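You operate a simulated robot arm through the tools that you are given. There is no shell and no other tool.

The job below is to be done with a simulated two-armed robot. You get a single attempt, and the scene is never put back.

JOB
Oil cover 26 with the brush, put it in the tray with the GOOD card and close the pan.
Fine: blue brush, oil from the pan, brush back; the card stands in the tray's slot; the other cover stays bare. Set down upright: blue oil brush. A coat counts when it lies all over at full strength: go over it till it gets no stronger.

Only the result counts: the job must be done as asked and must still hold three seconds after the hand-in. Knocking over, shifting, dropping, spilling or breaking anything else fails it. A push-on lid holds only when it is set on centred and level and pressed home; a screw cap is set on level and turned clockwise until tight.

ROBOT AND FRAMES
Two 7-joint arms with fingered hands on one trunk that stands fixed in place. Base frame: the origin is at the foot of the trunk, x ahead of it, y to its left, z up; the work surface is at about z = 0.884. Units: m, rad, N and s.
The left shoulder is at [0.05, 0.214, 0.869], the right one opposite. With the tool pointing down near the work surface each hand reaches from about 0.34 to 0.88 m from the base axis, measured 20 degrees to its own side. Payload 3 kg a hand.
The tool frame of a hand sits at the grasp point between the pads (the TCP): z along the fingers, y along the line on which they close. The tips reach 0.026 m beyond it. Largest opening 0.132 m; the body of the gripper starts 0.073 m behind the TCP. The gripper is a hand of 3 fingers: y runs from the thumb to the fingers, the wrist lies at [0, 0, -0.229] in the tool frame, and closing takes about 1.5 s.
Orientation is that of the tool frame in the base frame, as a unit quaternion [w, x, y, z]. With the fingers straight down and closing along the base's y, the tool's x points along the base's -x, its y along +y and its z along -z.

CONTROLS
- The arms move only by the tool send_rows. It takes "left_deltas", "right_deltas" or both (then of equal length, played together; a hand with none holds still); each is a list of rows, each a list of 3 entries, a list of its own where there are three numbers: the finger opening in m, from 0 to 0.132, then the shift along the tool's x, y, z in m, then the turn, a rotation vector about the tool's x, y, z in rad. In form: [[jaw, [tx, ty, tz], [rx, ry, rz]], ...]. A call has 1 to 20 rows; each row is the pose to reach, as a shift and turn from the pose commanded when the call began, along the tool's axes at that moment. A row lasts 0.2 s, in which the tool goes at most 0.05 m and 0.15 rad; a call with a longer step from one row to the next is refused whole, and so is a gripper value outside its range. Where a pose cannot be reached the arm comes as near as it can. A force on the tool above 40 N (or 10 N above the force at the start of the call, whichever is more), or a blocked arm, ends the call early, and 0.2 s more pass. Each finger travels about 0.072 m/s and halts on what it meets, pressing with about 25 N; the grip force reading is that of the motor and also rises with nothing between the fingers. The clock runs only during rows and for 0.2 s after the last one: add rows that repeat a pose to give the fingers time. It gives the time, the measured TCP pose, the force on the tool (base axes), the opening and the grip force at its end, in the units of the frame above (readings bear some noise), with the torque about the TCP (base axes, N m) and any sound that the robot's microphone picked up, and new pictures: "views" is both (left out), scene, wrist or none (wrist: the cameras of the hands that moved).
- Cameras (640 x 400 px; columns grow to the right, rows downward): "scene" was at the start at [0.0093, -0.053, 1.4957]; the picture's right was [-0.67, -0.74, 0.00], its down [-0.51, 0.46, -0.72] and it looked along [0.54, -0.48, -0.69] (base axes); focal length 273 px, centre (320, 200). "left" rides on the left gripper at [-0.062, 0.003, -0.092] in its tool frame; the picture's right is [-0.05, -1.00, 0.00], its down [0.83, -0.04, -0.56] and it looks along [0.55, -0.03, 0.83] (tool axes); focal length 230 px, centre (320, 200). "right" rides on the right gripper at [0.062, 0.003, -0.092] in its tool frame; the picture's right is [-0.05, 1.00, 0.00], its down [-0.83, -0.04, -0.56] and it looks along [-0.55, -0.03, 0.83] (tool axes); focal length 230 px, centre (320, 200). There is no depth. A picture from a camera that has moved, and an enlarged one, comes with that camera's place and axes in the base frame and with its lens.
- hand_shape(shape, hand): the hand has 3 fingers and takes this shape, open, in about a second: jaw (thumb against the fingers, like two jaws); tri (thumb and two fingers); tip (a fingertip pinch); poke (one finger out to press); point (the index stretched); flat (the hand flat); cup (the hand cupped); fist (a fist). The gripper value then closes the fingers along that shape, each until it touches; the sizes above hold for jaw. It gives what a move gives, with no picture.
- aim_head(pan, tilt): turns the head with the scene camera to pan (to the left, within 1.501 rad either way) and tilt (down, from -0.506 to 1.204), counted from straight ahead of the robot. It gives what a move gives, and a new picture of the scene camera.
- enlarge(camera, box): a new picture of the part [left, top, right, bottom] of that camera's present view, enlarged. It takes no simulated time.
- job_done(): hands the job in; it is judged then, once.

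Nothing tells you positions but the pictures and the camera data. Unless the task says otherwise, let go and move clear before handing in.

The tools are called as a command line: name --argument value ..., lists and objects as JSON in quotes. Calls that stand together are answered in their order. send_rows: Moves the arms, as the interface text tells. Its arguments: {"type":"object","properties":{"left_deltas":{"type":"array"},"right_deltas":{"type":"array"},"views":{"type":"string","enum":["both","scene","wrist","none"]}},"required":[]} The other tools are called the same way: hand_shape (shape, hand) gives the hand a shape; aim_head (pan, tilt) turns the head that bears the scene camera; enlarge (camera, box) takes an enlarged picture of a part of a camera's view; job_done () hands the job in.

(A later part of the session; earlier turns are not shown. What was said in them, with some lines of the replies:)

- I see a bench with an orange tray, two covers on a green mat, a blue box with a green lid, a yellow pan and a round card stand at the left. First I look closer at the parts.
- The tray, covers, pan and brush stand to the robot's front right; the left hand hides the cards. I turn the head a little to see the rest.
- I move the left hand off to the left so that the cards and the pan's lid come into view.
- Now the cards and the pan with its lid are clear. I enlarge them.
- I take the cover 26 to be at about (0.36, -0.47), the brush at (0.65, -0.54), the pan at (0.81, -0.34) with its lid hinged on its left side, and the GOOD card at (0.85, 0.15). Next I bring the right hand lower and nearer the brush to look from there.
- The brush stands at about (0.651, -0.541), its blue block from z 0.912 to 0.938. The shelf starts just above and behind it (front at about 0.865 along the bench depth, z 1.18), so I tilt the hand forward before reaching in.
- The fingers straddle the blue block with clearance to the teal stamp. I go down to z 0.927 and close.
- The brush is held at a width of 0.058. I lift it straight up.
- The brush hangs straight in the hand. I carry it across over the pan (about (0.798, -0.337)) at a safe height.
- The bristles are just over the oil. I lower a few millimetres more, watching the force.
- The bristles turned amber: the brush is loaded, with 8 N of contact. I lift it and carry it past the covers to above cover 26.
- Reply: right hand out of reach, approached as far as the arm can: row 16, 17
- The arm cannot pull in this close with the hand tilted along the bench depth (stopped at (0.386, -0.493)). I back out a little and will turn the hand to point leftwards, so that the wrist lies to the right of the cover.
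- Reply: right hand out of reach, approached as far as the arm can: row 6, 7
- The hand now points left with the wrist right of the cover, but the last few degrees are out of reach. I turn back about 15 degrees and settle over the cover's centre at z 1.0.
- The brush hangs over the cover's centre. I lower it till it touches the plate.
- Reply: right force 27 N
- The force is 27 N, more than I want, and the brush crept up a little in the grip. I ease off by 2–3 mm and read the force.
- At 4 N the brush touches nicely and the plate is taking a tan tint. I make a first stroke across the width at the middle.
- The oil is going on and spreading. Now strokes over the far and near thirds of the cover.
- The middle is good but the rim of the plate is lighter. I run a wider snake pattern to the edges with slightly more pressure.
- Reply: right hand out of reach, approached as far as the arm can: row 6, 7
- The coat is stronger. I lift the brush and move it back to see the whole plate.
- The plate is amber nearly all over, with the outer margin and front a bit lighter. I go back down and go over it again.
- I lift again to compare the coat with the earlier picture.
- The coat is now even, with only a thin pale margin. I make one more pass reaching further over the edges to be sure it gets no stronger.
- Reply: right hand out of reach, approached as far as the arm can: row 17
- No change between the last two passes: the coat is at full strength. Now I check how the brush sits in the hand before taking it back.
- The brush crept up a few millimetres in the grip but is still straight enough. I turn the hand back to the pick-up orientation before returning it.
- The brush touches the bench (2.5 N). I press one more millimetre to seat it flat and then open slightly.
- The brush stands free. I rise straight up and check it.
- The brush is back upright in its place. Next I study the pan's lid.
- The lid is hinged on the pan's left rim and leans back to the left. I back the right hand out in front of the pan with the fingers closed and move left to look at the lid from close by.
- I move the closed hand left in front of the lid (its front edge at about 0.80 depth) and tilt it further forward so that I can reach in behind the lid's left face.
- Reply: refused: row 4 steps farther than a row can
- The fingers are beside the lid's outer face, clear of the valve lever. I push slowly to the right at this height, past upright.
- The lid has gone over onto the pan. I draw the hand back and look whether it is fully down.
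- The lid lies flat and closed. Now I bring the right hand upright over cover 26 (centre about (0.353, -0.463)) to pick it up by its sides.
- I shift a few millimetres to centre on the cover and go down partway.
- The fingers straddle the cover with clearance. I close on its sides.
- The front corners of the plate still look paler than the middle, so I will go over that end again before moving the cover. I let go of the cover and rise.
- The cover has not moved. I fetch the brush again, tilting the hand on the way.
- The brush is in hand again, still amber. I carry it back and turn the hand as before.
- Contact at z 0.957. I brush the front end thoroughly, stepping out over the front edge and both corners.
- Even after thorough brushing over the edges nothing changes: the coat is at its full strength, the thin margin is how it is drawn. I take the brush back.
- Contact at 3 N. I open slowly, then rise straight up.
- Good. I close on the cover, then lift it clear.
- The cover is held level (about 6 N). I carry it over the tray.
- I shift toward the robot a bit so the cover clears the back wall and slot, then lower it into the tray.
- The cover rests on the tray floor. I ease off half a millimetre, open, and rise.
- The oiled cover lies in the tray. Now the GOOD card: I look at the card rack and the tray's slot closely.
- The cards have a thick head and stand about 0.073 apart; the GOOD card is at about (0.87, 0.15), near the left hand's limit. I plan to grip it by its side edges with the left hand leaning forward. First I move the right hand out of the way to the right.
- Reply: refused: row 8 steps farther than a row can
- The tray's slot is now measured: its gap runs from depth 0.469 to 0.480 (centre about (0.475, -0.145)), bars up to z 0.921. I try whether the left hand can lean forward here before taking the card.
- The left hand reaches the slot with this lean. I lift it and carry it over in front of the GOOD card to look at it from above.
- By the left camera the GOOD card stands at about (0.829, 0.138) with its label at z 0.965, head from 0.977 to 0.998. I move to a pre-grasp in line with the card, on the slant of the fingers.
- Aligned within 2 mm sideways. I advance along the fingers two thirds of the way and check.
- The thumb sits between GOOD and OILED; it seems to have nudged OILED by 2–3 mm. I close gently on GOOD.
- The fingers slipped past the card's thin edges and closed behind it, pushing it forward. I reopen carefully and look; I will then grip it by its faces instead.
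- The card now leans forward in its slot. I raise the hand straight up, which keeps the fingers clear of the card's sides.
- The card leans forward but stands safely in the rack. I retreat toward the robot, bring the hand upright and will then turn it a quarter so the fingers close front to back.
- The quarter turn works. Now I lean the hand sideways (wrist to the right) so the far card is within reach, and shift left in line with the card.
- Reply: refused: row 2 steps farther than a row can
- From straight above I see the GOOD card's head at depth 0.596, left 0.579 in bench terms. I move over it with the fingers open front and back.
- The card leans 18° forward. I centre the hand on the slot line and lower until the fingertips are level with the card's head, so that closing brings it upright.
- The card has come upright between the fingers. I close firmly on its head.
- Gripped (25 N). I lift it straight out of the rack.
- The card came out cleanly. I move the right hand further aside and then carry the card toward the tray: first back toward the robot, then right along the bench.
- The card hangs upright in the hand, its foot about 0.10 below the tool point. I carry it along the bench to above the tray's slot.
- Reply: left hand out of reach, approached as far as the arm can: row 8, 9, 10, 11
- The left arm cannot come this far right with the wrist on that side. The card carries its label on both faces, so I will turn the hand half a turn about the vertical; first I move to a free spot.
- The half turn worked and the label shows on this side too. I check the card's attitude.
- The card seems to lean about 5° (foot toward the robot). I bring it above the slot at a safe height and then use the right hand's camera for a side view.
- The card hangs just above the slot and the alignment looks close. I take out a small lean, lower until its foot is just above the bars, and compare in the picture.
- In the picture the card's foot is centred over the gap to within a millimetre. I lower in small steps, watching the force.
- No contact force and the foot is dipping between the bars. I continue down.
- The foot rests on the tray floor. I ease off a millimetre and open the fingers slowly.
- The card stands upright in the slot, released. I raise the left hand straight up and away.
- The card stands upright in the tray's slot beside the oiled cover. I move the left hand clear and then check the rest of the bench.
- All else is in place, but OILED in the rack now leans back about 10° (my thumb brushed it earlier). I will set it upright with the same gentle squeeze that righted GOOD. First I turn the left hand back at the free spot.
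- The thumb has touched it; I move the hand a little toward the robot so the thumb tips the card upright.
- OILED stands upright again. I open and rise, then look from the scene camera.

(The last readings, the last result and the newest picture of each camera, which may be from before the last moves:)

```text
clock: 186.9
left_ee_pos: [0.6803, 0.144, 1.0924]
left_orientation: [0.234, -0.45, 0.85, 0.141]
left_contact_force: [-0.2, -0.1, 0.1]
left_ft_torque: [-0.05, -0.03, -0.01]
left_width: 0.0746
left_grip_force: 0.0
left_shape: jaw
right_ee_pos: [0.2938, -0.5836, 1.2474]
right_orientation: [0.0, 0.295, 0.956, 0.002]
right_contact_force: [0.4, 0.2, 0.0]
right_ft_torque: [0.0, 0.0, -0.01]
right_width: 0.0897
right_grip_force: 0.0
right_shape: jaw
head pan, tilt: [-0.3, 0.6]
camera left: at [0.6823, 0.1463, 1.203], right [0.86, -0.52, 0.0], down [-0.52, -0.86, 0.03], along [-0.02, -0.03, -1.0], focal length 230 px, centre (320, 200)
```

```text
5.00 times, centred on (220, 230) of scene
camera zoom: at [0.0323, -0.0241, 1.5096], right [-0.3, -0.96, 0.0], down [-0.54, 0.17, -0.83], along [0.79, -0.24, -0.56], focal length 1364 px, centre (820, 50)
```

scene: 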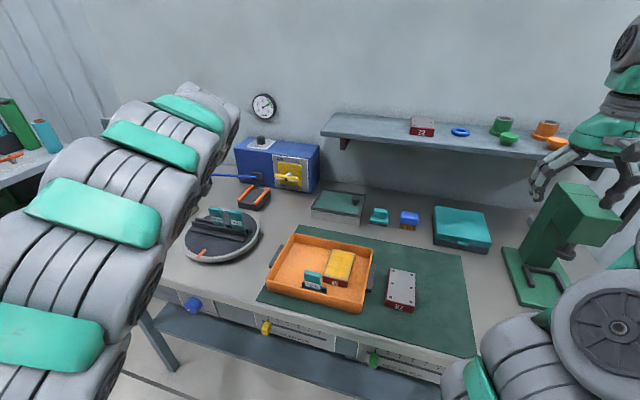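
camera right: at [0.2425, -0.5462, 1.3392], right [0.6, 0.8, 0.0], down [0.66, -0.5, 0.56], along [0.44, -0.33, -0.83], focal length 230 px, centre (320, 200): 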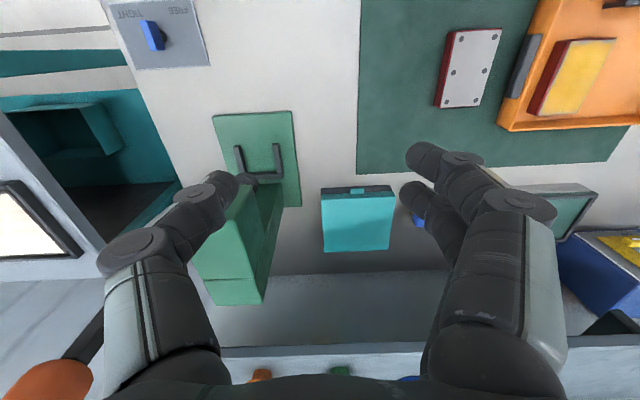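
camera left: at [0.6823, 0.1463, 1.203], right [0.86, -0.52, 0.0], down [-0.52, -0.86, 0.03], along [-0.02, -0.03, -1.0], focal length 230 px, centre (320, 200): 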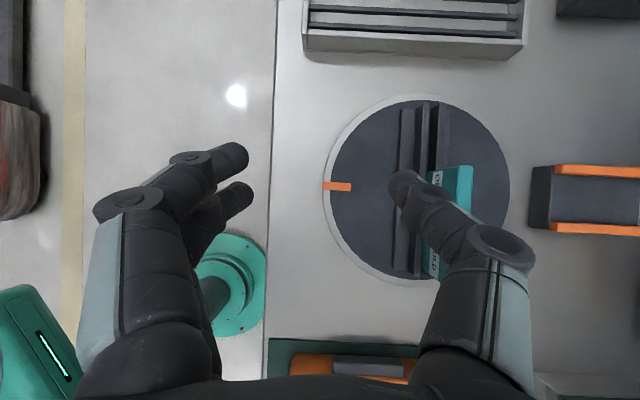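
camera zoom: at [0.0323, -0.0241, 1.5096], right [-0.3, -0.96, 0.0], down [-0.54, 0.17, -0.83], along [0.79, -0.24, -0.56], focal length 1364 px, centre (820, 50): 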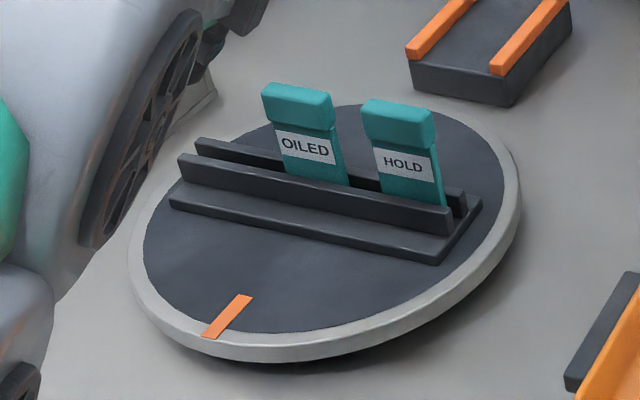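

OILED is back upright where it was. I draw the left hand away and take a closer look at the pan's lid.

send_rows --left_deltas '[[0.075, [-0.012, 0.035, -0.0193], [0, 0, 0]], [0.075, [-0.0238, 0.075, -0.0385], [0, 0, 0]], [0.075, [-0.0357, 0.115, -0.0578], [0, 0, 0]], [0.075, [-0.0357, 0.155, -0.0578], [0, 0, 0]], [0.075, [-0.0357, 0.184, -0.0578], [0, 0, 0]]]' --views "scene"

enlarge --camera "scene" --box '[300, 175, 380, 230]'

enlarge --camera "scene" --box '[255, 225, 435, 325]'

```text
clock: 188.1
left_ee_pos: [0.5286, 0.2432, 1.1654]
left_orientation: [0.235, -0.45, 0.85, 0.139]
left_contact_force: [-0.1, -0.5, 1.1]
left_ft_torque: [0.02, -0.01, 0.04]
left_width: 0.0746
left_grip_force: 0.1
left_shape: jaw
right_ee_pos: [0.2936, -0.5838, 1.2468]
right_orientation: [0.0, 0.295, 0.956, 0.002]
right_contact_force: [-1.0, 1.1, 0.3]
right_ft_torque: [-0.01, 0.01, -0.02]
right_width: 0.0897
right_grip_force: 0.1
right_shape: jaw
head pan, tilt: [-0.3, 0.6]
```

scene: 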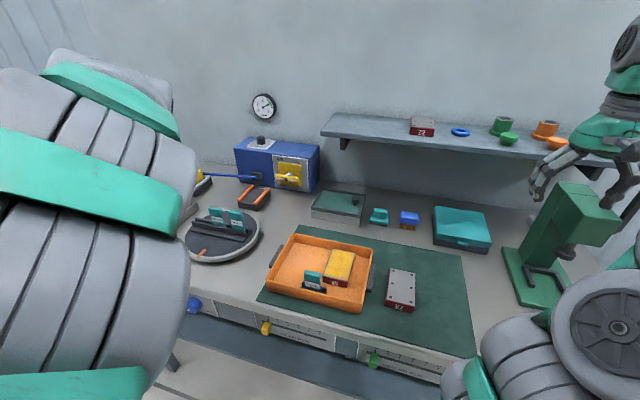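

```text
7.27 times, centred on (340, 202) of scene
camera zoom: at [0.0324, -0.0241, 1.5096], right [-0.3, -0.96, 0.0], down [-0.54, 0.17, -0.83], along [0.79, -0.24, -0.56], focal length 1984 px, centre (174, 182)
```

zoom: 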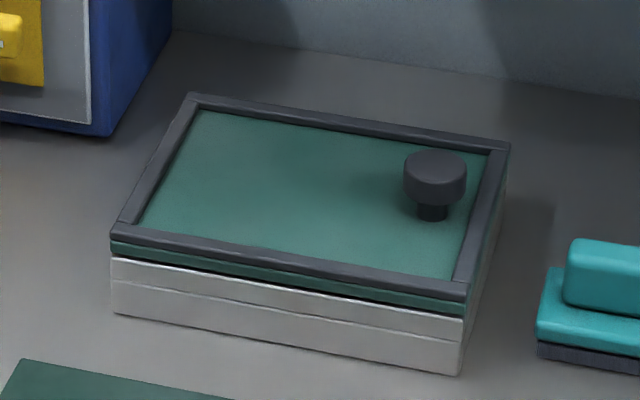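

```text
3.56 times, centred on (345, 275) of scene
camera zoom: at [0.0324, -0.0241, 1.5096], right [-0.3, -0.96, 0.0], down [-0.54, 0.17, -0.83], along [0.79, -0.24, -0.56], focal length 970 px, centre (231, -67)
```

zoom: 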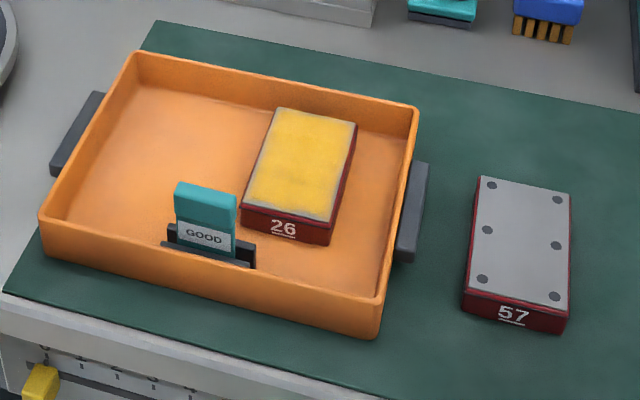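

All is as asked: cover 26 is oiled and lies in the tray with the GOOD card upright in the slot. The lid sits flush on the pan, the blue brush is back upright in its place, cover 57 is bare, and both hands are clear. I hand the job in.

job_done

```text
The job is handed in.
```

I handed the job in. At hand-in the pictures showed everything as you asked:

- **Cover 26:** oiled over the whole plate and lying in the tray. I went over it until two passes running changed nothing. A thin pale line still shows along the edges. Brushing past the edges did not change it, so I took it to be how the coat is drawn, but I could not confirm that.
- **GOOD card:** standing upright in the tray's slot. It is turned half round from how it stood in the rack; the word GOOD is on both faces.
- **Pan:** the lid is down and flush with the rim. I did not press on it.
- **Blue brush:** back upright where it was, within a few millimetres, with its bristles still oily.
- **Cover 57:** bare and not moved.

Two things went wrong at the card rack:

- **First grip on the card:** my fingers slipped past its edges and tipped it forward in the rack. I picked it up again by its faces.
- **OILED card:** my thumb tilted it back about 10°. I set it upright again, and in the scene picture it is within two or three pixels of where it stood. If the judging is very strict about other items being moved, this is the likeliest fault.
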